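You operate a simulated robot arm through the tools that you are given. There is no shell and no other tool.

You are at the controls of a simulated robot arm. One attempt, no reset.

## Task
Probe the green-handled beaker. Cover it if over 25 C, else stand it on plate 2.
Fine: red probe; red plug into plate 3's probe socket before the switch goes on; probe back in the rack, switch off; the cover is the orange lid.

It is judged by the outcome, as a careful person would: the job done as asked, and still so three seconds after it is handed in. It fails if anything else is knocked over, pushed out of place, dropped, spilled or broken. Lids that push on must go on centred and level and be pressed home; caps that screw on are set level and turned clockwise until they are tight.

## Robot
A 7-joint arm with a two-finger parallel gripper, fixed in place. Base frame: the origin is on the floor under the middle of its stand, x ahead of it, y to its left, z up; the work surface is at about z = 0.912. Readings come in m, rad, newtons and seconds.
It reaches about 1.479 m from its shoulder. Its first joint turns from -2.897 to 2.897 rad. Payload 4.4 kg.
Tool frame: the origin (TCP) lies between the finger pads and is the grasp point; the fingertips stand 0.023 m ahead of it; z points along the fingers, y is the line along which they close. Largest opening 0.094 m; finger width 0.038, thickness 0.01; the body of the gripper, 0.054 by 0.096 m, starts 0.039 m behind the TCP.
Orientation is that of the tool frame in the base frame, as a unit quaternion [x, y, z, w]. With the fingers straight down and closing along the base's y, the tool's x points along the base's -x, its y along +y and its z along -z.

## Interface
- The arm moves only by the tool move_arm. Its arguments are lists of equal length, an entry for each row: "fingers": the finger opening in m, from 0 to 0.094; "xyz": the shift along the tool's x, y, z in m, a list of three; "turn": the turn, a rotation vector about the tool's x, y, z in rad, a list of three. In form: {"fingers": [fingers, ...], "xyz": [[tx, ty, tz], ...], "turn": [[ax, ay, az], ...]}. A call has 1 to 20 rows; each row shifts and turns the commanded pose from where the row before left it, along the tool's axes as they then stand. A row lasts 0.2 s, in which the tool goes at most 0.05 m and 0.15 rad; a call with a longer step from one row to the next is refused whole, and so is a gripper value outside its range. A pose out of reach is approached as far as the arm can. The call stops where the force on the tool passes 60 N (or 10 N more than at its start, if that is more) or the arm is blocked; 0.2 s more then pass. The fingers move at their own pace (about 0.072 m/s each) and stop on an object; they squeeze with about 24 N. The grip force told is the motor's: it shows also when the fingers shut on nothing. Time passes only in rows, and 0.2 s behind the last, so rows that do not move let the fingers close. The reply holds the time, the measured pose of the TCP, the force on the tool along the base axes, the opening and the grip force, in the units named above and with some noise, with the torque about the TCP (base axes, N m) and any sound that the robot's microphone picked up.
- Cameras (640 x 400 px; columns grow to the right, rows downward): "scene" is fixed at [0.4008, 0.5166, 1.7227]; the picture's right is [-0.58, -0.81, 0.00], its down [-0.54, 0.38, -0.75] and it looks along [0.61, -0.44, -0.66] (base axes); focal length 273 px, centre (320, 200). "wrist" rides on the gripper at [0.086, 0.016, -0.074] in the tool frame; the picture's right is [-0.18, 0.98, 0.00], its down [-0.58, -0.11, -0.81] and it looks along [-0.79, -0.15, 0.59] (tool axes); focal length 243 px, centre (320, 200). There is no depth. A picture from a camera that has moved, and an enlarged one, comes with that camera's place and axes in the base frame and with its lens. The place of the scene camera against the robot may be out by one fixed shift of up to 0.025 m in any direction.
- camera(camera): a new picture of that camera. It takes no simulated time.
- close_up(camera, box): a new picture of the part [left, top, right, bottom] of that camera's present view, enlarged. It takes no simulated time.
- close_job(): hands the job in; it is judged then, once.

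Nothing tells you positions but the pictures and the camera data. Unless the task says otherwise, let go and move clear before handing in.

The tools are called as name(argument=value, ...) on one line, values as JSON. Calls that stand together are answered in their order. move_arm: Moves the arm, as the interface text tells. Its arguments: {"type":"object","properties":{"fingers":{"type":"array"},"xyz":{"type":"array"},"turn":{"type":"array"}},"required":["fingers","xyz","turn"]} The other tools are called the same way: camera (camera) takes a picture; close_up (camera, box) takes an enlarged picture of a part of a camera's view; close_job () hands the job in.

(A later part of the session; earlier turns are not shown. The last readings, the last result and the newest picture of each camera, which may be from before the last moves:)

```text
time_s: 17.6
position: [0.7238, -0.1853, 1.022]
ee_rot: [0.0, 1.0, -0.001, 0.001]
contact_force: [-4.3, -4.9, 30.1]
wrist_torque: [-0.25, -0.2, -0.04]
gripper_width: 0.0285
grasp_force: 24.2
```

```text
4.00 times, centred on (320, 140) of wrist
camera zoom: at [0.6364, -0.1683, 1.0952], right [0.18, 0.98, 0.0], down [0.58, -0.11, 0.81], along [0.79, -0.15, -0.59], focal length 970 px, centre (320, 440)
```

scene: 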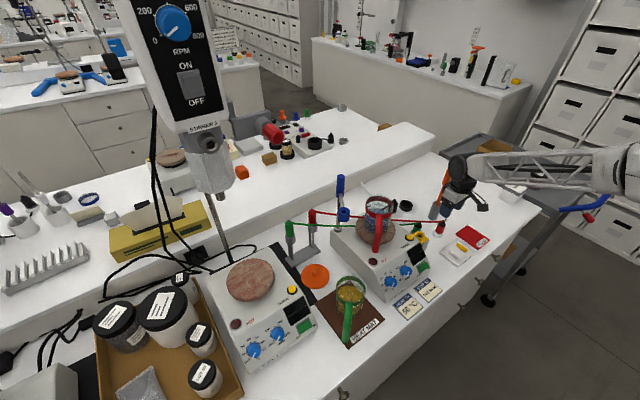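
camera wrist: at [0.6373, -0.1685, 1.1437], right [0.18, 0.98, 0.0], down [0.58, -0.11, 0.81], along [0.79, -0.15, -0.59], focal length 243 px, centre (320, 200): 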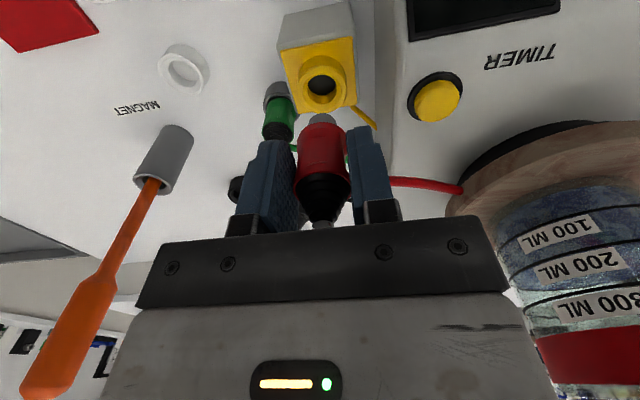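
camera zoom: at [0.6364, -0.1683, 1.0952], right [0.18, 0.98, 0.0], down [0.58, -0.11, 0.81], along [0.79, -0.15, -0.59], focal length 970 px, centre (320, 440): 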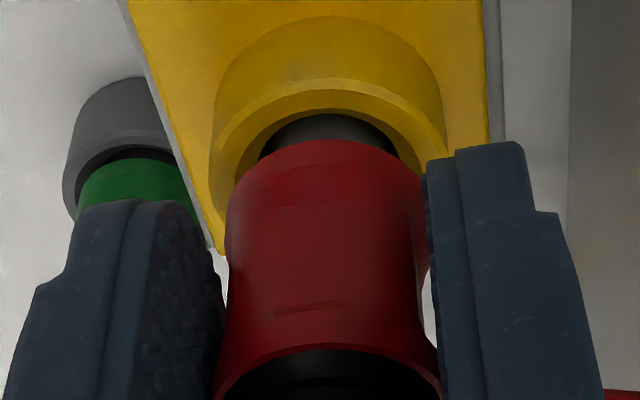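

The contact torque suggests the prong's +x edge is catching. I'll raise a few millimetres, shift about 1.5 mm towards -x, and try again.

move_arm(fingers=[0, 0, 0, 0, 0], xyz=[[0, 0, -0.004], [0.0015, 0, 0], [0, 0, 0.0015], [0, 0, 0.0015], [0, 0, 0]], turn=[[0, 0, 0], [0, 0, 0], [0, 0, 0], [0, 0, 0], [0, 0, 0]])

close_up(camera="wrist", box=[290, 90, 370, 140])

```text
time_s: 18.8
position: [0.721, -0.1854, 1.0215]
ee_rot: [0.0, 1.0, 0.0, 0.001]
contact_force: [-1.8, -8.1, 14.5]
wrist_torque: [-0.45, 0.37, -0.16]
gripper_width: 0.0291
grasp_force: 23.6
```

```text
8.00 times, centred on (330, 115) of wrist
camera zoom: at [0.6345, -0.1683, 1.0958], right [0.18, 0.98, 0.0], down [0.58, -0.11, 0.81], along [0.79, -0.15, -0.59], focal length 1941 px, centre (240, 880)
```

zoom: 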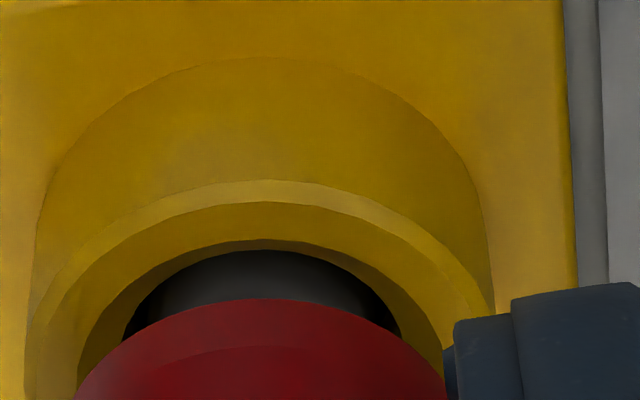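

The plug is stopped at a constant depth and slipping up in my fingers, so it may have tilted a little. I'll open the fingers slightly so it settles in the hole, then look at it.

move_arm(fingers=[0.035, 0.042, 0.042], xyz=[[0, 0, 0], [0, 0, 0], [0, 0, 0]], turn=[[0, 0, 0], [0, 0, 0], [0, 0, 0]])

close_up(camera="wrist", box=[240, 90, 400, 190])

close_up(camera="scene", box=[404, 218, 436, 238])

```text
time_s: 19.6
position: [0.7209, -0.1844, 1.0205]
ee_rot: [0.001, 1.0, 0.0, 0.0]
contact_force: [-0.6, -0.1, 0.4]
wrist_torque: [0.02, 0.0, -0.01]
gripper_width: 0.0418
grasp_force: 0.1
```

```text
4.00 times, centred on (320, 140) of wrist
camera zoom: at [0.6346, -0.1682, 1.095], right [0.18, 0.98, 0.0], down [0.58, -0.11, 0.81], along [0.79, -0.15, -0.59], focal length 970 px, centre (320, 440)
```

zoom: 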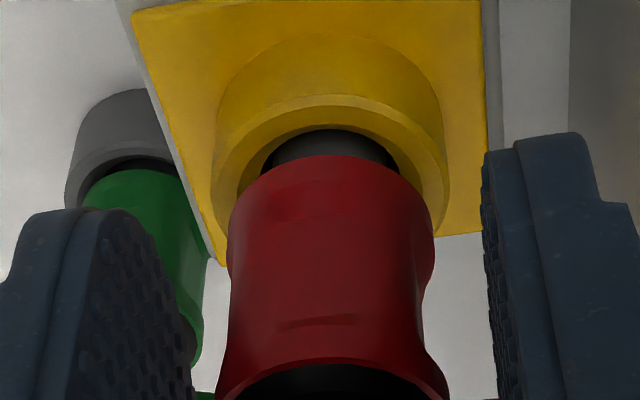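

```text
16.00 times, centred on (420, 228) of scene
camera zoom: at [0.4008, 0.5166, 1.7227], right [-0.58, -0.81, 0.0], down [-0.54, 0.38, -0.75], along [0.61, -0.44, -0.66], focal length 4365 px, centre (-1280, -248)
```

zoom: 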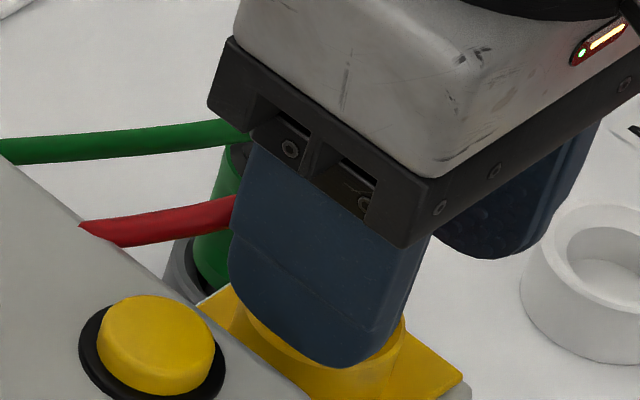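

The plug stands in the socket by itself. I'll lower with the fingers open so the palm presses straight down on the top of the plug, watching the force.

move_arm(fingers=[0.05, 0.05, 0.05, 0.05, 0.05], xyz=[[0, 0, 0], [0, 0, 0.002], [0, 0, 0.002], [0, 0, 0.0015], [0, 0, 0]], turn=[[0, 0, 0], [0, 0, 0], [0, 0, 0], [0, 0, 0], [0, 0, 0]])

close_up(camera="wrist", box=[240, 90, 400, 190])

close_up(camera="wrist", box=[240, 150, 400, 250])

```text
time_s: 20.8
position: [0.7214, -0.1848, 1.0152]
ee_rot: [0.0, 1.0, 0.0, -0.001]
contact_force: [0.1, -0.6, -0.1]
wrist_torque: [0.01, 0.03, 0.01]
gripper_width: 0.0499
grasp_force: 0.1
```

```text
4.00 times, centred on (320, 140) of wrist
camera zoom: at [0.635, -0.1681, 1.0882], right [0.18, 0.98, 0.0], down [0.58, -0.11, 0.81], along [0.79, -0.15, -0.59], focal length 970 px, centre (320, 440)
```

zoom: 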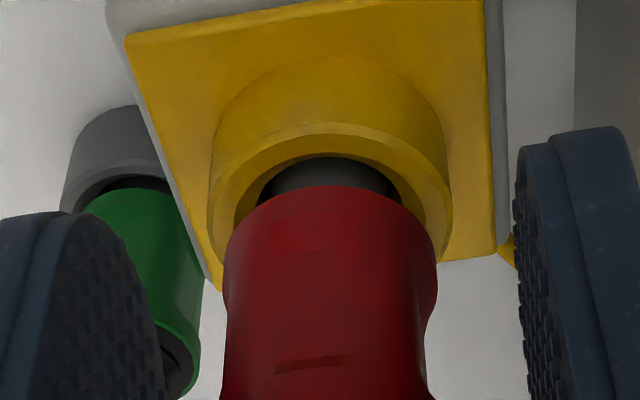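

```text
4.00 times, centred on (320, 200) of wrist
camera zoom: at [0.635, -0.1681, 1.0882], right [0.18, 0.98, 0.0], down [0.58, -0.11, 0.81], along [0.79, -0.15, -0.59], focal length 970 px, centre (320, 200)
```

zoom: 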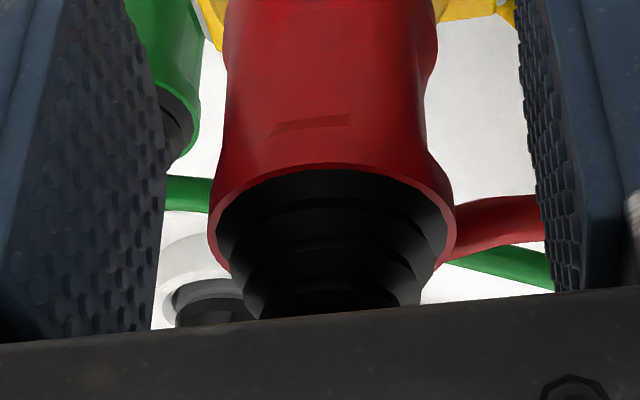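

There's no contact yet between palm and plug. I'll continue down slowly.

move_arm(fingers=[0.05, 0.05, 0.05], xyz=[[0, 0, 0.0015], [0, 0, 0.0015], [0, 0, 0]], turn=[[0, 0, 0], [0, 0, 0], [0, 0, 0]])

```text
time_s: 21.6
position: [0.7222, -0.1849, 1.01]
ee_rot: [0.0, 1.0, 0.0, 0.0]
contact_force: [-0.2, -0.1, -0.1]
wrist_torque: [0.0, 0.03, 0.03]
gripper_width: 0.0499
grasp_force: 0.1
```

move_arm(fingers=[0.05, 0.05, 0.05], xyz=[[0, 0, 0.0015], [0, 0, 0.0015], [0, 0, 0]], turn=[[0, 0, 0], [0, 0, 0], [0, 0, 0]])

close_up(camera="wrist", box=[240, 110, 400, 210])

close_up(camera="scene", box=[404, 218, 436, 238])

```text
time_s: 22.4
position: [0.7212, -0.1858, 1.0084]
ee_rot: [0.0, 1.0, 0.0, 0.0]
contact_force: [0.3, 0.0, 0.6]
wrist_torque: [0.0, -0.02, 0.01]
gripper_width: 0.05
grasp_force: 0.1
```

```text
4.00 times, centred on (320, 160) of wrist
camera zoom: at [0.6351, -0.1686, 1.0826], right [0.18, 0.98, 0.0], down [0.58, -0.11, 0.81], along [0.79, -0.15, -0.59], focal length 970 px, centre (320, 360)
```

zoom: 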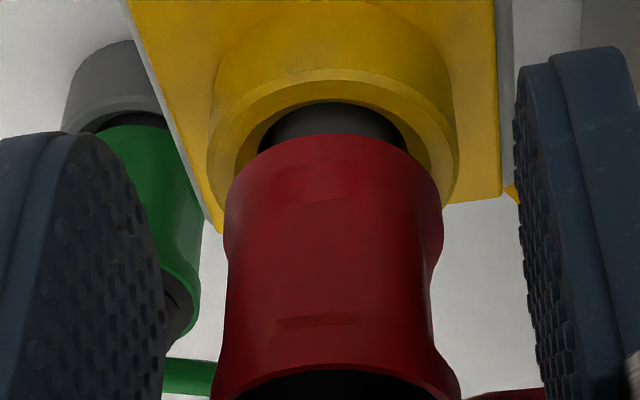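

```text
16.00 times, centred on (420, 228) of scene
camera zoom: at [0.4008, 0.5166, 1.7227], right [-0.58, -0.81, 0.0], down [-0.54, 0.38, -0.75], along [0.61, -0.44, -0.66], focal length 4365 px, centre (-1280, -248)
```

zoom: 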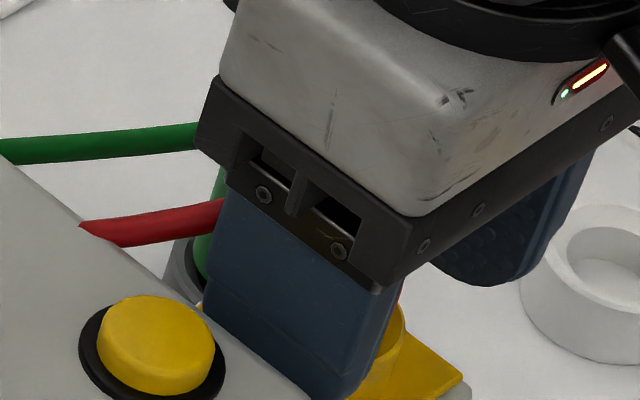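

No palm contact yet. I'll go a few millimetres further in small steps; the fingertips still have room above the socket box.

move_arm(fingers=[0.05, 0.05, 0.05, 0.05], xyz=[[0, 0, 0.0015], [0, 0, 0.0015], [0, 0, 0.001], [0, 0, 0]], turn=[[0, 0, 0], [0, 0, 0], [0, 0, 0], [0, 0, 0]])

close_up(camera="wrist", box=[240, 120, 400, 220])

```text
time_s: 23.4
position: [0.7215, -0.1846, 1.0037]
ee_rot: [0.0, 1.0, 0.0, 0.0]
contact_force: [-0.7, 0.3, 0.1]
wrist_torque: [-0.03, -0.02, 0.01]
gripper_width: 0.0501
grasp_force: 0.2
```

```text
4.00 times, centred on (320, 170) of wrist
camera zoom: at [0.6346, -0.1687, 1.0789], right [0.18, 0.98, 0.0], down [0.58, -0.11, 0.81], along [0.79, -0.15, -0.59], focal length 970 px, centre (320, 320)
```

zoom: 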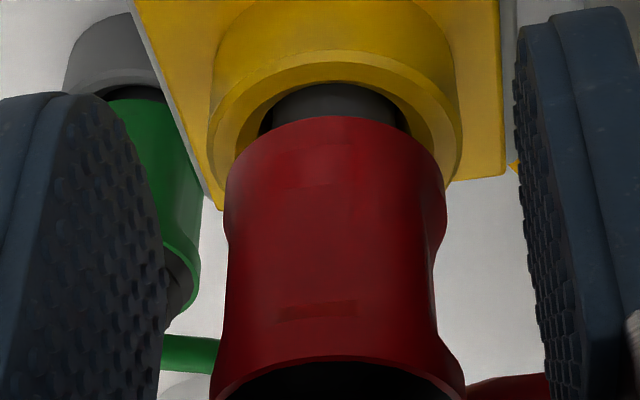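

Still no contact, so the plug's top is lower than I estimated. I'll open to 62 mm so the fingers straddle the socket box, and keep lowering gently until the palm touches.

move_arm(fingers=[0.062, 0.062, 0.062, 0.062, 0.062], xyz=[[0, 0, 0], [0, 0, 0.0015], [0, 0, 0.0015], [0, 0, 0.001], [0, 0, 0]], turn=[[0, 0, 0], [0, 0, 0], [0, 0, 0], [0, 0, 0], [0, 0, 0]])

close_up(camera="wrist", box=[240, 120, 400, 220])

camera(camera="wrist")

```text
time_s: 24.6
position: [0.7208, -0.1843, 0.9995]
ee_rot: [0.0, 1.0, 0.0, 0.0]
contact_force: [-0.2, -0.8, 1.1]
wrist_torque: [0.05, -0.03, -0.01]
gripper_width: 0.0615
grasp_force: 0.1
```

```text
4.00 times, centred on (320, 170) of wrist
camera zoom: at [0.6341, -0.1679, 1.0743], right [0.18, 0.98, 0.0], down [0.58, -0.11, 0.81], along [0.79, -0.15, -0.59], focal length 970 px, centre (320, 320)
```

zoom: 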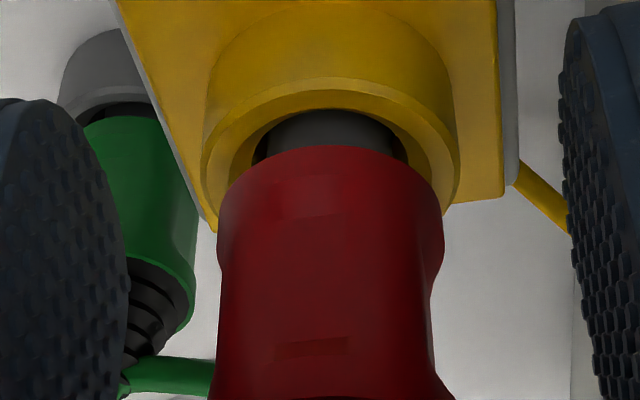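

```text
taken
camera wrist: at [0.6341, -0.1679, 1.0743], right [0.18, 0.98, 0.0], down [0.58, -0.11, 0.81], along [0.79, -0.15, -0.59], focal length 243 px, centre (320, 200)
```

wrist: 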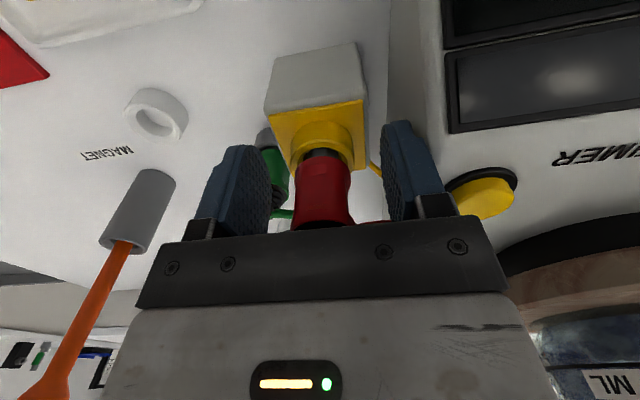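

move_arm(fingers=[0.062, 0.062, 0.062, 0.062], xyz=[[0, 0, 0.0015], [0, 0, 0.0015], [0, 0, 0.0015], [0, 0, 0]], turn=[[0, 0, 0], [0, 0, 0], [0, 0, 0], [0, 0, 0]])

close_up(camera="wrist", box=[240, 120, 400, 220])

close_up(camera="scene", box=[380, 190, 460, 240])

```text
time_s: 25.6
position: [0.722, -0.1847, 0.9957]
ee_rot: [0.0, 1.0, 0.0, 0.0]
contact_force: [0.1, -0.8, 0.3]
wrist_torque: [0.03, -0.01, -0.01]
gripper_width: 0.0617
grasp_force: 0.1
```

```text
4.00 times, centred on (320, 170) of wrist
camera zoom: at [0.634, -0.1681, 1.0704], right [0.18, 0.98, 0.0], down [0.58, -0.11, 0.81], along [0.79, -0.15, -0.59], focal length 970 px, centre (320, 320)
```

zoom: 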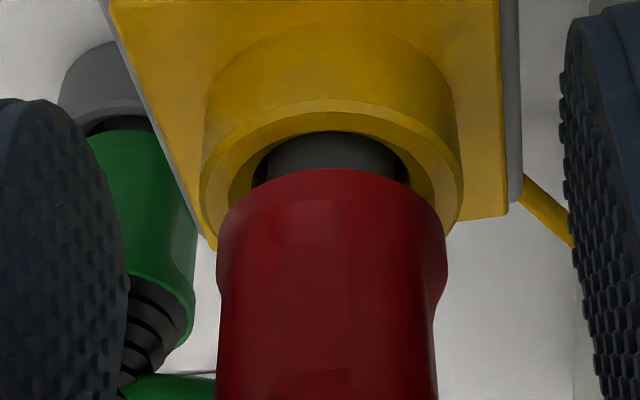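

```text
8.00 times, centred on (420, 215) of scene
camera zoom: at [0.4008, 0.5166, 1.7227], right [-0.58, -0.81, 0.0], down [-0.54, 0.38, -0.75], along [0.61, -0.44, -0.66], focal length 2183 px, centre (-480, 80)
```

zoom: 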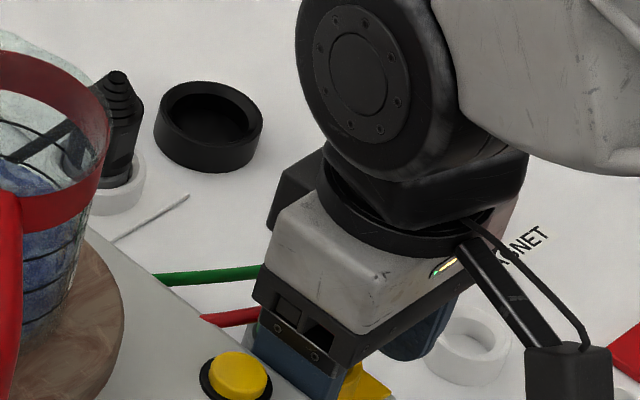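

The flexible boot seems to give no contact, so I'll keep lowering until the palm meets the rigid red body. The fingers are safely either side of the socket box.

move_arm(fingers=[0.062, 0.062, 0.062, 0.062], xyz=[[0, 0, 0.0015], [0, 0, 0.0015], [0, 0, 0.001], [0, 0, 0]], turn=[[0, 0, 0], [0, 0, 0], [0, 0, 0], [0, 0, 0]])

camera(camera="wrist")

```text
time_s: 26.6
position: [0.7211, -0.1871, 0.9935]
ee_rot: [0.0, 1.0, 0.0, 0.001]
contact_force: [-2.9, 4.0, 17.5]
wrist_torque: [-0.15, -0.23, 0.03]
gripper_width: 0.0618
grasp_force: 0.1
```

```text
taken
camera wrist: at [0.6344, -0.1686, 1.0676], right [0.18, 0.98, 0.0], down [0.58, -0.11, 0.81], along [0.79, -0.15, -0.59], focal length 243 px, centre (320, 200)
```

wrist: 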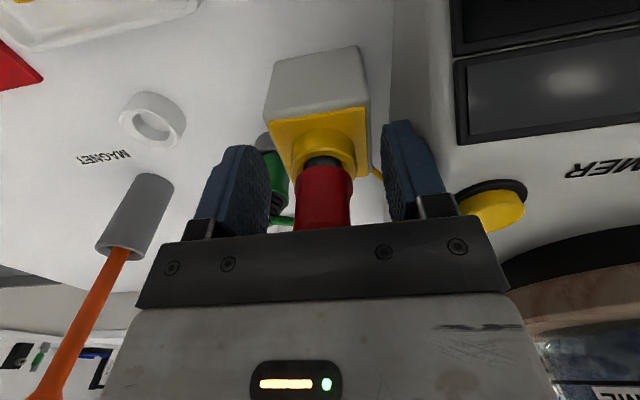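

The palm is now on the plug (17 N, centred on its axis). I'll press further in small steps and watch for it to go home.

move_arm(fingers=[0.062, 0.062, 0.062], xyz=[[0, 0, 0.001], [0, 0, 0.001], [0, 0, 0]], turn=[[0, 0, 0], [0, 0, 0], [0, 0, 0]])

close_up(camera="wrist", box=[240, 120, 400, 220])

```text
time_s: 27.4
position: [0.7218, -0.186, 0.992]
ee_rot: [0.0, 1.0, -0.001, 0.001]
contact_force: [-2.5, 5.8, 53.8]
wrist_torque: [-0.24, -0.58, 0.07]
gripper_width: 0.0619
grasp_force: 0.1
```

```text
4.00 times, centred on (320, 170) of wrist
camera zoom: at [0.6348, -0.1692, 1.0667], right [0.18, 0.98, 0.0], down [0.58, -0.11, 0.81], along [0.79, -0.15, -0.59], focal length 970 px, centre (320, 320)
```

zoom: 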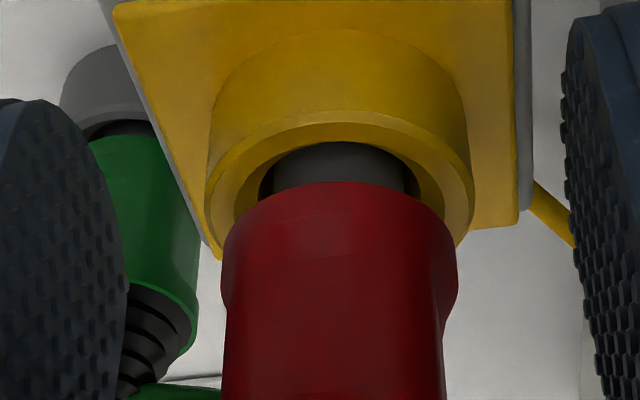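

At 54 N it doesn't move at all, so it's against a hard stop. I'll lift clear and inspect how the plug sits in the socket.

move_arm(fingers=[0.062, 0.062, 0.062, 0.062, 0.062, 0.062], xyz=[[0, 0, -0.01], [0, 0, -0.03], [0, 0, -0.03], [0, 0, -0.03], [0.04, 0, -0.01], [0, 0, 0]], turn=[[0, 0, 0], [0, 0, 0], [0, 0, 0], [0, 0, 0], [0, 0, 0], [0, 0, 0]])

close_up(camera="wrist", box=[260, 20, 420, 120])

close_up(camera="scene", box=[404, 218, 436, 238])

camera(camera="wrist")

```text
time_s: 28.8
position: [0.6759, -0.184, 1.1011]
ee_rot: [0.0, 1.0, 0.0, 0.0]
contact_force: [0.9, -0.7, -0.4]
wrist_torque: [-0.02, -0.04, 0.01]
gripper_width: 0.0621
grasp_force: 0.0
```

```text
4.00 times, centred on (340, 70) of wrist
camera zoom: at [0.5888, -0.1671, 1.1763], right [0.18, 0.98, 0.0], down [0.58, -0.11, 0.81], along [0.79, -0.15, -0.59], focal length 970 px, centre (240, 720)
```

zoom: 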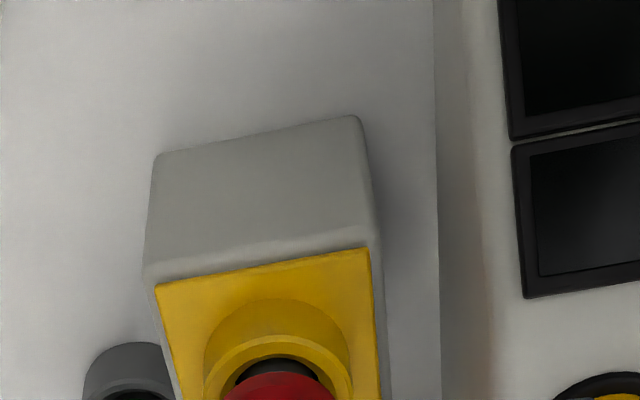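

```text
16.00 times, centred on (420, 228) of scene
camera zoom: at [0.4008, 0.5166, 1.7227], right [-0.58, -0.81, 0.0], down [-0.54, 0.38, -0.75], along [0.61, -0.44, -0.66], focal length 4365 px, centre (-1280, -248)
```

zoom: 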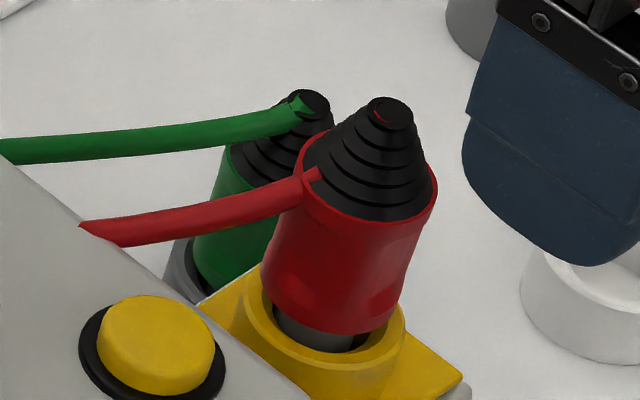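

```text
taken
camera wrist: at [0.5888, -0.1671, 1.1763], right [0.18, 0.98, 0.0], down [0.58, -0.11, 0.81], along [0.79, -0.15, -0.59], focal length 243 px, centre (320, 200)
```

wrist: 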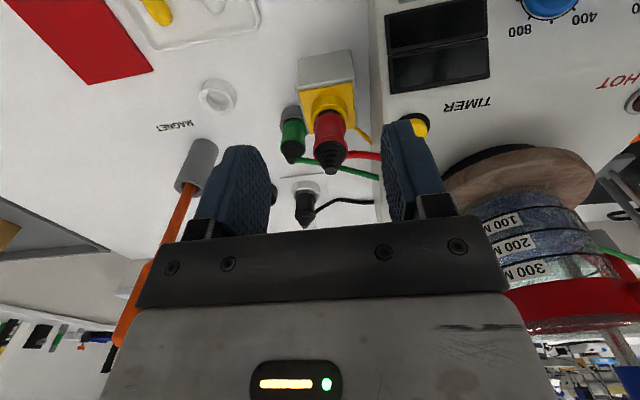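

The plug stands upright in the socket. I'll let the arm settle, then re-grip it centred on its axis and test gently how it's held.

move_arm(fingers=[0.062], xyz=[[0, 0, 0]], turn=[[0, 0, 0]])

close_up(camera="wrist", box=[290, 70, 370, 120])

close_up(camera="scene", box=[404, 225, 436, 245])

```text
time_s: 29.2
position: [0.6768, -0.1833, 1.102]
ee_rot: [0.0, 1.0, 0.0, 0.001]
contact_force: [-0.2, -0.3, 0.6]
wrist_torque: [0.0, -0.01, -0.02]
gripper_width: 0.062
grasp_force: 0.1
```

```text
8.00 times, centred on (330, 95) of wrist
camera zoom: at [0.589, -0.1672, 1.1762], right [0.18, 0.98, 0.0], down [0.58, -0.11, 0.81], along [0.79, -0.15, -0.59], focal length 1941 px, centre (240, 1040)
```

zoom: 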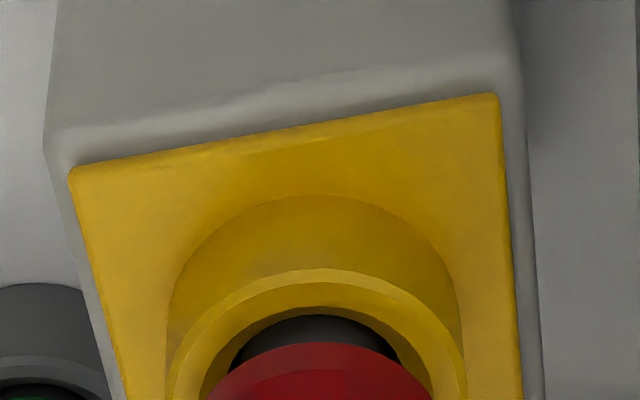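

```text
16.00 times, centred on (420, 235) of scene
camera zoom: at [0.4008, 0.5166, 1.7227], right [-0.58, -0.81, 0.0], down [-0.54, 0.38, -0.75], along [0.61, -0.44, -0.66], focal length 4365 px, centre (-1280, -360)
```

zoom: 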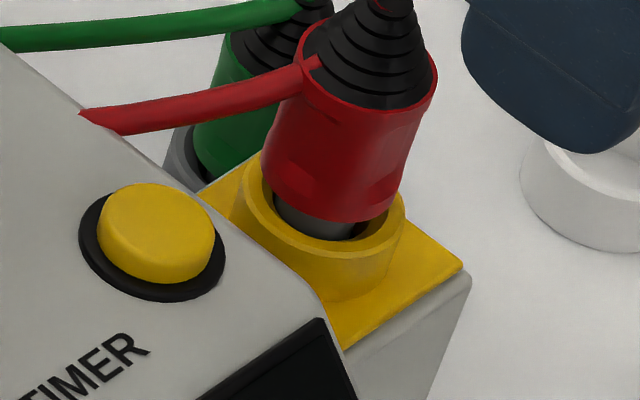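

Now I'll re-grip the plug on its axis, covering the whole red body, to test and press it straight.

move_arm(fingers=[0.062, 0.062, 0.062, 0.062, 0.062, 0.062], xyz=[[-0.025, 0, 0], [-0.025, 0, 0], [0, 0, 0.03], [0, 0, 0.03], [0, 0, 0.027], [0, 0, 0]], turn=[[0, 0, 0], [0, 0, 0], [0, 0, 0], [0, 0, 0], [0, 0, 0], [0, 0, 0]])

close_up(camera="wrist", box=[240, 100, 400, 200])

```text
time_s: 30.6
position: [0.7271, -0.1858, 1.0143]
ee_rot: [0.001, 1.0, 0.0, 0.0]
contact_force: [0.1, -0.3, 0.0]
wrist_torque: [-0.05, 0.01, -0.02]
gripper_width: 0.0622
grasp_force: 0.0
```

```text
4.00 times, centred on (320, 150) of wrist
camera zoom: at [0.6402, -0.1687, 1.0877], right [0.18, 0.98, 0.0], down [0.58, -0.11, 0.81], along [0.79, -0.15, -0.59], focal length 970 px, centre (320, 400)
```

zoom: 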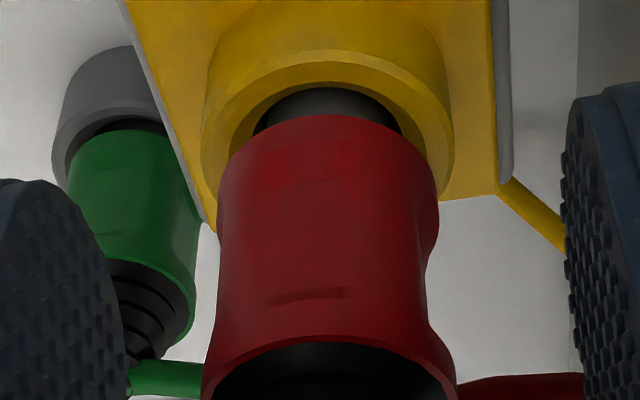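

move_arm(fingers=[0.062, 0.03, 0.0, 0.0, 0.0], xyz=[[0, 0.0018, 0], [0, 0, 0], [0, 0, 0], [0, 0, 0], [0, 0, 0]], turn=[[0, 0, 0], [0, 0, 0], [0, 0, 0], [0, 0, 0], [0, 0, 0]])

close_up(camera="wrist", box=[240, 100, 400, 200])

```text
time_s: 31.8
position: [0.7288, -0.1847, 1.0121]
ee_rot: [0.0, 1.0, 0.001, 0.0]
contact_force: [-0.4, -33.2, -1.2]
wrist_torque: [-0.71, 0.0, -0.09]
gripper_width: 0.0291
grasp_force: 24.3
```

```text
4.00 times, centred on (320, 150) of wrist
camera zoom: at [0.6414, -0.1677, 1.0876], right [0.18, 0.98, 0.0], down [0.58, -0.11, 0.81], along [0.79, -0.15, -0.59], focal length 970 px, centre (320, 400)
```

zoom: 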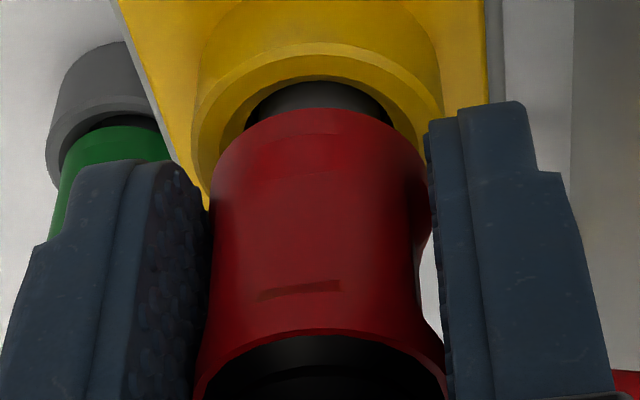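

The plug is rigidly held sideways in the socket, and my y offset of 2 mm was wrong. I'll move back to relieve the side load.

move_arm(fingers=[0.0, 0.0], xyz=[[0, -0.0018, 0], [0, 0, 0]], turn=[[0, 0, 0], [0, 0, 0]])

```text
time_s: 32.4
position: [0.7269, -0.1846, 1.0129]
ee_rot: [0.0, 1.0, 0.0, 0.0]
contact_force: [-15.3, -7.0, 4.6]
wrist_torque: [-0.3, 0.36, -0.07]
gripper_width: 0.0289
grasp_force: 23.5
```

move_arm(fingers=[0.0, 0.0], xyz=[[0.0008, -0.0004, 0], [0, 0, 0]], turn=[[0, 0, 0], [0, 0, 0]])

move_arm(fingers=[0.0, 0.0], xyz=[[0, 0, -0.001], [0, 0, 0]], turn=[[0, 0, 0], [0, 0, 0]])

close_up(camera="wrist", box=[240, 100, 400, 200])

```text
time_s: 33.0
position: [0.7287, -0.1859, 1.0115]
ee_rot: [0.001, 1.0, 0.0, 0.001]
contact_force: [-15.4, 17.5, 4.2]
wrist_torque: [0.57, 0.11, 0.16]
gripper_width: 0.029
grasp_force: 24.2
```

```text
time_s: 33.6
position: [0.7302, -0.1854, 1.0139]
ee_rot: [0.0, 1.0, 0.0, -0.001]
contact_force: [-16.2, 14.6, -9.9]
wrist_torque: [0.37, 0.0, 0.09]
gripper_width: 0.0292
grasp_force: 24.0
```

```text
4.00 times, centred on (320, 150) of wrist
camera zoom: at [0.6431, -0.1687, 1.0876], right [0.18, 0.98, 0.0], down [0.58, -0.11, 0.81], along [0.79, -0.15, -0.59], focal length 970 px, centre (320, 400)
```

zoom: 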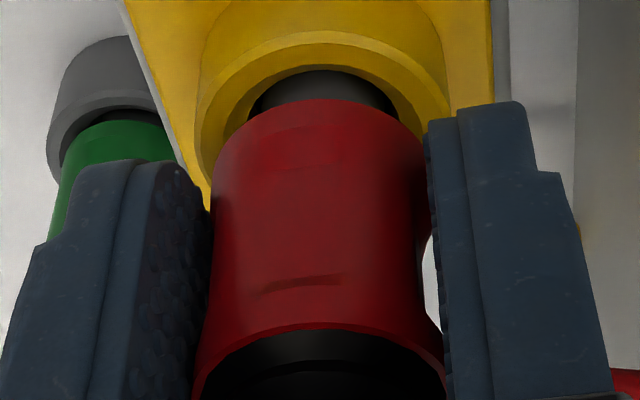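

Pulling up 1 mm is resisted with about 10 N, so the plug is being held. I'll centre the gripper to remove the side loads and repeat the pull test cleanly.

move_arm(fingers=[0.0, 0.0, 0.0], xyz=[[0.002, 0.0003, 0.001], [0.001, 0, 0], [0, 0, 0]], turn=[[0, 0, 0], [0, 0, 0], [0, 0, 0]])

move_arm(fingers=[0.0, 0.0], xyz=[[0, 0, -0.0015], [0, 0, 0]], turn=[[0, 0, 0], [0, 0, 0]])

```text
time_s: 34.4
position: [0.7274, -0.1849, 1.0136]
ee_rot: [0.0, 1.0, 0.001, 0.0]
contact_force: [-0.4, 0.6, 0.3]
wrist_torque: [-0.01, 0.04, 0.01]
gripper_width: 0.0291
grasp_force: 24.0
```

```text
time_s: 35.0
position: [0.7278, -0.1845, 1.0147]
ee_rot: [0.0, 1.0, 0.0, 0.0]
contact_force: [-0.3, -1.0, -0.3]
wrist_torque: [0.0, 0.0, -0.01]
gripper_width: 0.029
grasp_force: 24.0
```

With side loads removed, the plug moves freely, so it isn't latched and was only jammed by misalignment. Now it's centred, I'll lower again in small steps.

move_arm(fingers=[0.0, 0.0, 0.0, 0.0], xyz=[[0, 0, 0.0015], [0, 0, 0.001], [0, 0, 0.001], [0, 0, 0]], turn=[[0, 0, 0], [0, 0, 0], [0, 0, 0], [0, 0, 0]])

close_up(camera="wrist", box=[240, 90, 400, 190])

```text
time_s: 36.0
position: [0.7281, -0.1853, 1.0124]
ee_rot: [0.0, 1.0, 0.0, 0.001]
contact_force: [2.7, 7.1, 19.9]
wrist_torque: [0.36, -0.12, 0.02]
gripper_width: 0.0288
grasp_force: 23.7
```

```text
4.00 times, centred on (320, 140) of wrist
camera zoom: at [0.6412, -0.168, 1.0868], right [0.18, 0.98, 0.0], down [0.58, -0.11, 0.81], along [0.79, -0.15, -0.59], focal length 970 px, centre (320, 440)
```

zoom: 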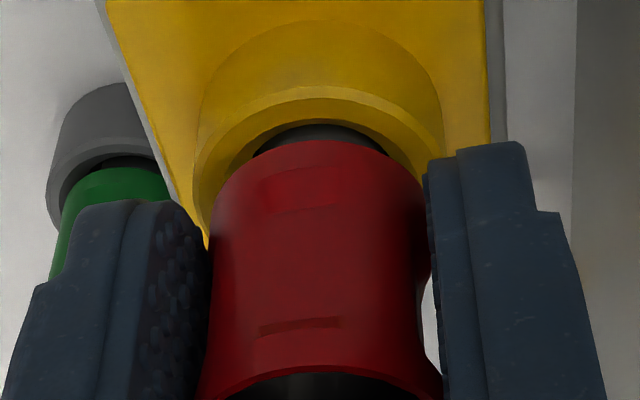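

It went about 1.5 mm deeper and the reaction is now centred. I'll press a little more.

move_arm(fingers=[0.0, 0.0, 0.0], xyz=[[0, 0, 0.001], [0, 0, 0.001], [0, 0, 0]], turn=[[0, 0, 0], [0, 0, 0], [0, 0, 0]])

close_up(camera="wrist", box=[240, 90, 400, 190])

close_up(camera="wrist", box=[290, 90, 370, 140])

```text
time_s: 36.8
position: [0.7275, -0.1856, 1.0085]
ee_rot: [0.0, 1.0, 0.0, 0.001]
contact_force: [3.8, 6.6, 17.1]
wrist_torque: [0.34, -0.14, 0.04]
gripper_width: 0.0289
grasp_force: 23.9
```

```text
4.00 times, centred on (320, 140) of wrist
camera zoom: at [0.6408, -0.168, 1.0841], right [0.18, 0.98, 0.0], down [0.58, -0.11, 0.81], along [0.79, -0.15, -0.59], focal length 970 px, centre (320, 440)
```

zoom: 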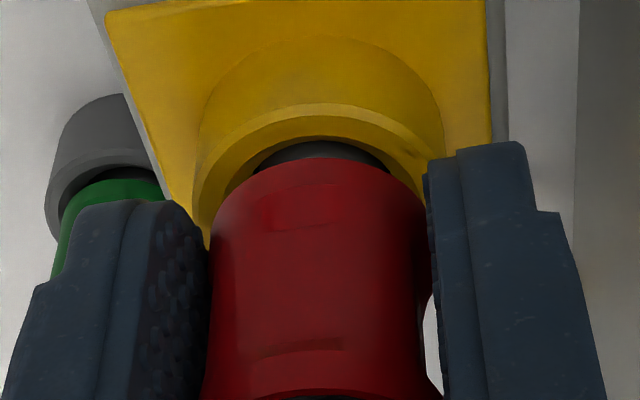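

```text
8.00 times, centred on (330, 115) of wrist
camera zoom: at [0.6408, -0.168, 1.0841], right [0.18, 0.98, 0.0], down [0.58, -0.11, 0.81], along [0.79, -0.15, -0.59], focal length 1941 px, centre (240, 880)
```

zoom: 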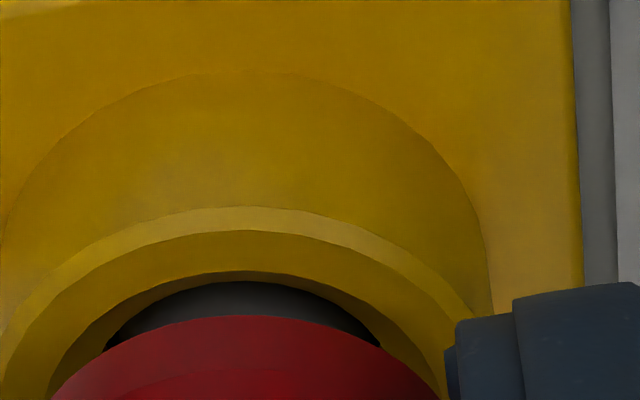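

It stops at the same depth while sliding in my fingers. I'll release and press again with the palm, now centred over the plug so it self-aligns.

move_arm(fingers=[0.062, 0.062, 0.062, 0.062, 0.062, 0.062, 0.062, 0.062], xyz=[[0, 0, -0.001], [0, 0, 0], [0, 0, 0], [0, 0, 0.004], [0, 0, 0.004], [0, 0, 0.004], [0, 0, 0.002], [0, 0, 0]], turn=[[0, 0, 0], [0, 0, 0], [0, 0, 0], [0, 0, 0], [0, 0, 0], [0, 0, 0], [0, 0, 0], [0, 0, 0]])

close_up(camera="wrist", box=[240, 110, 400, 210])

```text
time_s: 38.6
position: [0.726, -0.1859, 0.9948]
ee_rot: [0.0, 1.0, 0.0, 0.0]
contact_force: [0.1, -0.4, 0.9]
wrist_torque: [-0.01, -0.02, 0.02]
gripper_width: 0.062
grasp_force: 0.2
```

```text
4.00 times, centred on (320, 160) of wrist
camera zoom: at [0.6404, -0.1691, 1.0705], right [0.18, 0.98, 0.0], down [0.58, -0.11, 0.81], along [0.79, -0.15, -0.59], focal length 970 px, centre (320, 360)
```

zoom: 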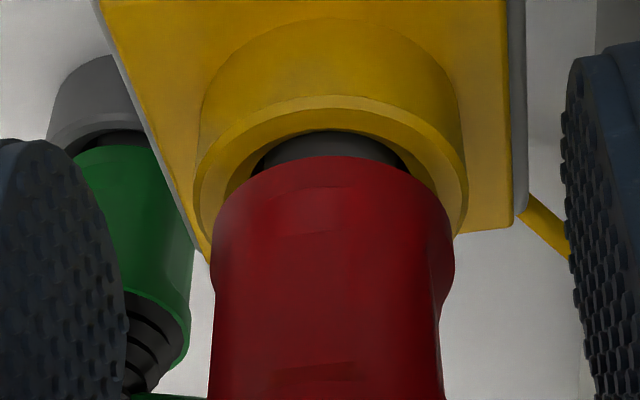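

move_arm(fingers=[0.062, 0.062, 0.062, 0.062], xyz=[[0, 0, 0.001], [0, 0, 0.001], [0, 0, 0.001], [0, 0, 0]], turn=[[0, 0, 0], [0, 0, 0], [0, 0, 0], [0, 0, 0]])

close_up(camera="wrist", box=[240, 110, 400, 210])

```text
time_s: 39.6
position: [0.7282, -0.1841, 0.9937]
ee_rot: [0.001, 1.0, 0.0, 0.002]
contact_force: [-1.8, 1.2, 11.5]
wrist_torque: [0.0, -0.07, -0.04]
gripper_width: 0.062
grasp_force: 0.0
```

```text
4.00 times, centred on (320, 160) of wrist
camera zoom: at [0.641, -0.169, 1.0678], right [0.18, 0.98, 0.0], down [0.58, -0.11, 0.81], along [0.79, -0.15, -0.59], focal length 970 px, centre (320, 360)
```

zoom: 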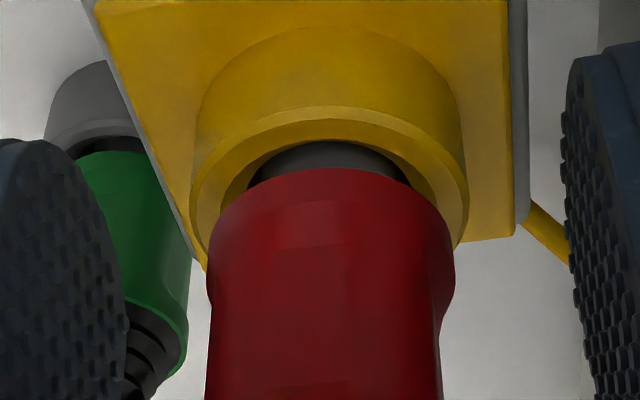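

The plug top is at exactly the same height as before under the palm, with a centred hard stop, so it's bottomed in the socket. I'll lift clear and verify it stays upright.

move_arm(fingers=[0.062, 0.062, 0.062, 0.062, 0.062, 0.062, 0.062], xyz=[[0, 0, 0.001], [0, 0, -0.01], [0, 0, -0.03], [0, 0, -0.035], [0, 0, -0.035], [0.03, 0, -0.02], [0, 0, 0]], turn=[[0, 0, 0], [0, 0, 0], [0, 0, 0], [0, 0, 0], [0, 0, 0], [0, 0, 0], [0, 0, 0]])

camera(camera="wrist")

close_up(camera="scene", box=[396, 215, 444, 245])

close_up(camera="wrist", box=[350, 0, 510, 100])

```text
time_s: 41.2
position: [0.6953, -0.1824, 1.1198]
ee_rot: [0.0, 1.0, 0.0, 0.0]
contact_force: [-0.3, 0.7, -0.5]
wrist_torque: [0.0, -0.01, 0.02]
gripper_width: 0.0619
grasp_force: 0.1
```

```text
taken
camera wrist: at [0.6093, -0.1667, 1.1942], right [0.18, 0.98, 0.0], down [0.58, -0.11, 0.81], along [0.79, -0.15, -0.59], focal length 243 px, centre (320, 200)
```

wrist: 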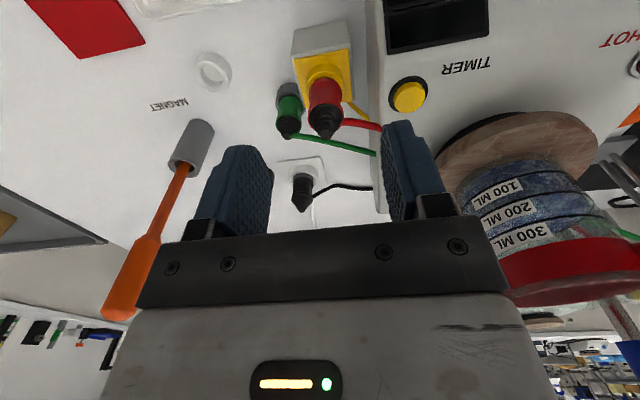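

```text
13.33 times, centred on (420, 230) of scene
camera zoom: at [0.4008, 0.5166, 1.7227], right [-0.58, -0.81, 0.0], down [-0.54, 0.38, -0.75], along [0.61, -0.44, -0.66], focal length 3638 px, centre (-1013, -200)
```

zoom: 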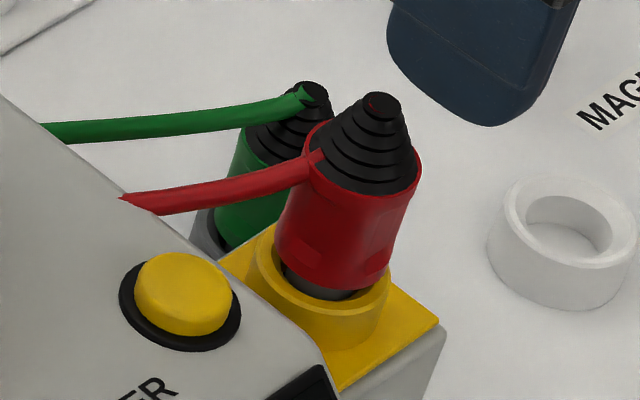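

```text
4.00 times, centred on (430, 50) of wrist
camera zoom: at [0.6093, -0.1667, 1.1942], right [0.18, 0.98, 0.0], down [0.58, -0.11, 0.81], along [0.79, -0.15, -0.59], focal length 970 px, centre (-120, 800)
```

zoom: 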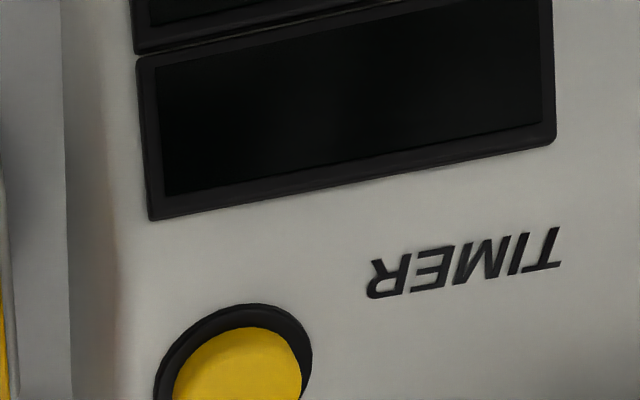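

The plug is standing upright in plate 3's socket. The display is still dark, as it should be. Next is plate 3's switch at about (0.643, -0.099, 0.954) with its ON end on the -y side, so I'll back off for a closer look.

move_arm(fingers=[0.04, 0.02, 0.0, 0.0, 0.0, 0.0], xyz=[[0.045, 0.01, 0], [0.045, 0.02, 0], [0.04, 0.025, 0], [0.035, 0.027, 0], [0, 0, 0], [0, 0, 0]], turn=[[0, 0, 0], [0, 0, 0], [0, 0, 0], [0, 0, 0], [0, 0, 0], [0, 0, 0]])

camera(camera="wrist")

close_up(camera="wrist", box=[280, 80, 440, 180])

close_up(camera="scene", box=[396, 250, 444, 280])

```text
time_s: 42.6
position: [0.5361, -0.1027, 1.1215]
ee_rot: [0.0, 1.0, 0.0, -0.001]
contact_force: [-0.1, -0.7, -0.1]
wrist_torque: [0.01, -0.01, -0.02]
gripper_width: 0.0
grasp_force: 23.3
```

```text
taken
camera wrist: at [0.4481, -0.0865, 1.1966], right [0.18, 0.98, 0.0], down [0.58, -0.11, 0.81], along [0.79, -0.15, -0.59], focal length 243 px, centre (320, 200)
```

wrist: 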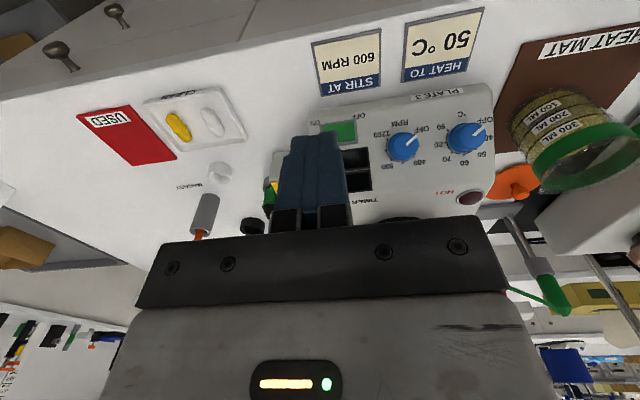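

```text
4.00 times, centred on (360, 130) of wrist
camera zoom: at [0.4481, -0.0865, 1.1966], right [0.18, 0.98, 0.0], down [0.58, -0.11, 0.81], along [0.79, -0.15, -0.59], focal length 970 px, centre (160, 480)
```

zoom: 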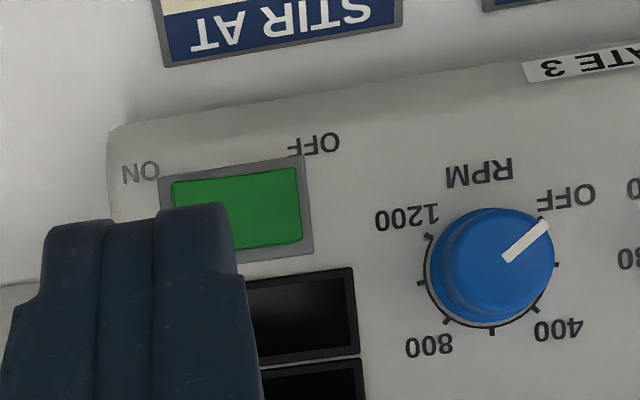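

```text
13.33 times, centred on (420, 265) of scene
camera zoom: at [0.4008, 0.5166, 1.7227], right [-0.58, -0.81, 0.0], down [-0.54, 0.38, -0.75], along [0.61, -0.44, -0.66], focal length 3638 px, centre (-1013, -667)
```

zoom: 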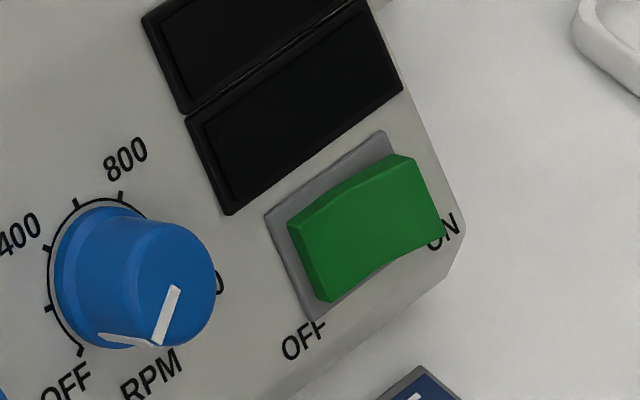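

The rocker's ON end (the -y side) is raised, so the switch is off. The panel slopes about 43°, so I'll tilt the hand forward and use the closed fingertips to press the ON end.

move_arm(fingers=[0, 0, 0, 0], xyz=[[0, 0, 0], [0, 0, 0], [0, 0, 0], [0, 0, 0]], turn=[[0, -0.15, 0], [0, -0.15, 0], [0, -0.15, 0], [0, 0, 0]])

camera(camera="wrist")

```text
time_s: 43.6
position: [0.5348, -0.1018, 1.1227]
ee_rot: [0.0, 0.975, 0.001, 0.223]
contact_force: [-0.7, -0.3, 0.1]
wrist_torque: [0.02, 0.01, 0.0]
gripper_width: 0.0003
grasp_force: 23.8
```

```text
taken
camera wrist: at [0.4236, -0.086, 1.1517], right [0.17, 0.98, 0.08], down [0.17, -0.11, 0.98], along [0.97, -0.15, -0.19], focal length 243 px, centre (320, 200)
```

wrist: 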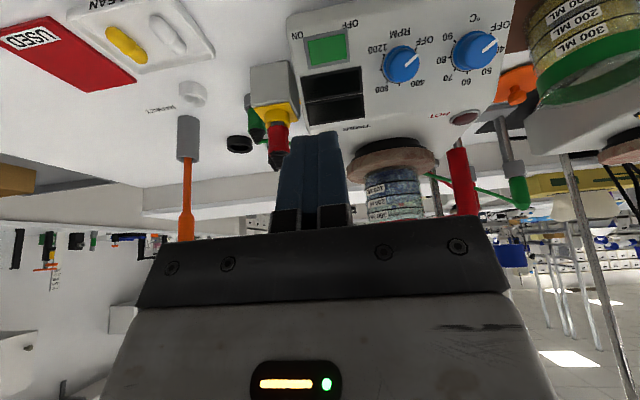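

This low view also shows the plug in its socket. I'll check that and the switch.

close_up(camera="wrist", box=[235, 95, 315, 145])

close_up(camera="wrist", box=[270, 10, 400, 91])

```text
8.00 times, centred on (275, 120) of wrist
camera zoom: at [0.4236, -0.086, 1.1517], right [0.17, 0.98, 0.08], down [0.17, -0.11, 0.98], along [0.97, -0.15, -0.19], focal length 1941 px, centre (680, 840)
```

zoom: 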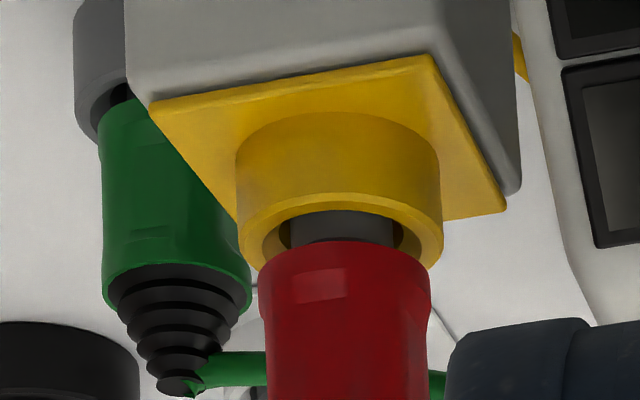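

```text
4.92 times, centred on (335, 50) of wrist
camera zoom: at [0.4236, -0.086, 1.1517], right [0.17, 0.98, 0.08], down [0.17, -0.11, 0.98], along [0.97, -0.15, -0.19], focal length 1194 px, centre (246, 936)
```

zoom: 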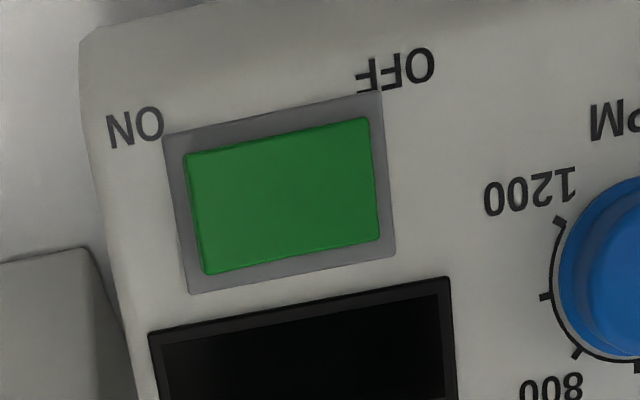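

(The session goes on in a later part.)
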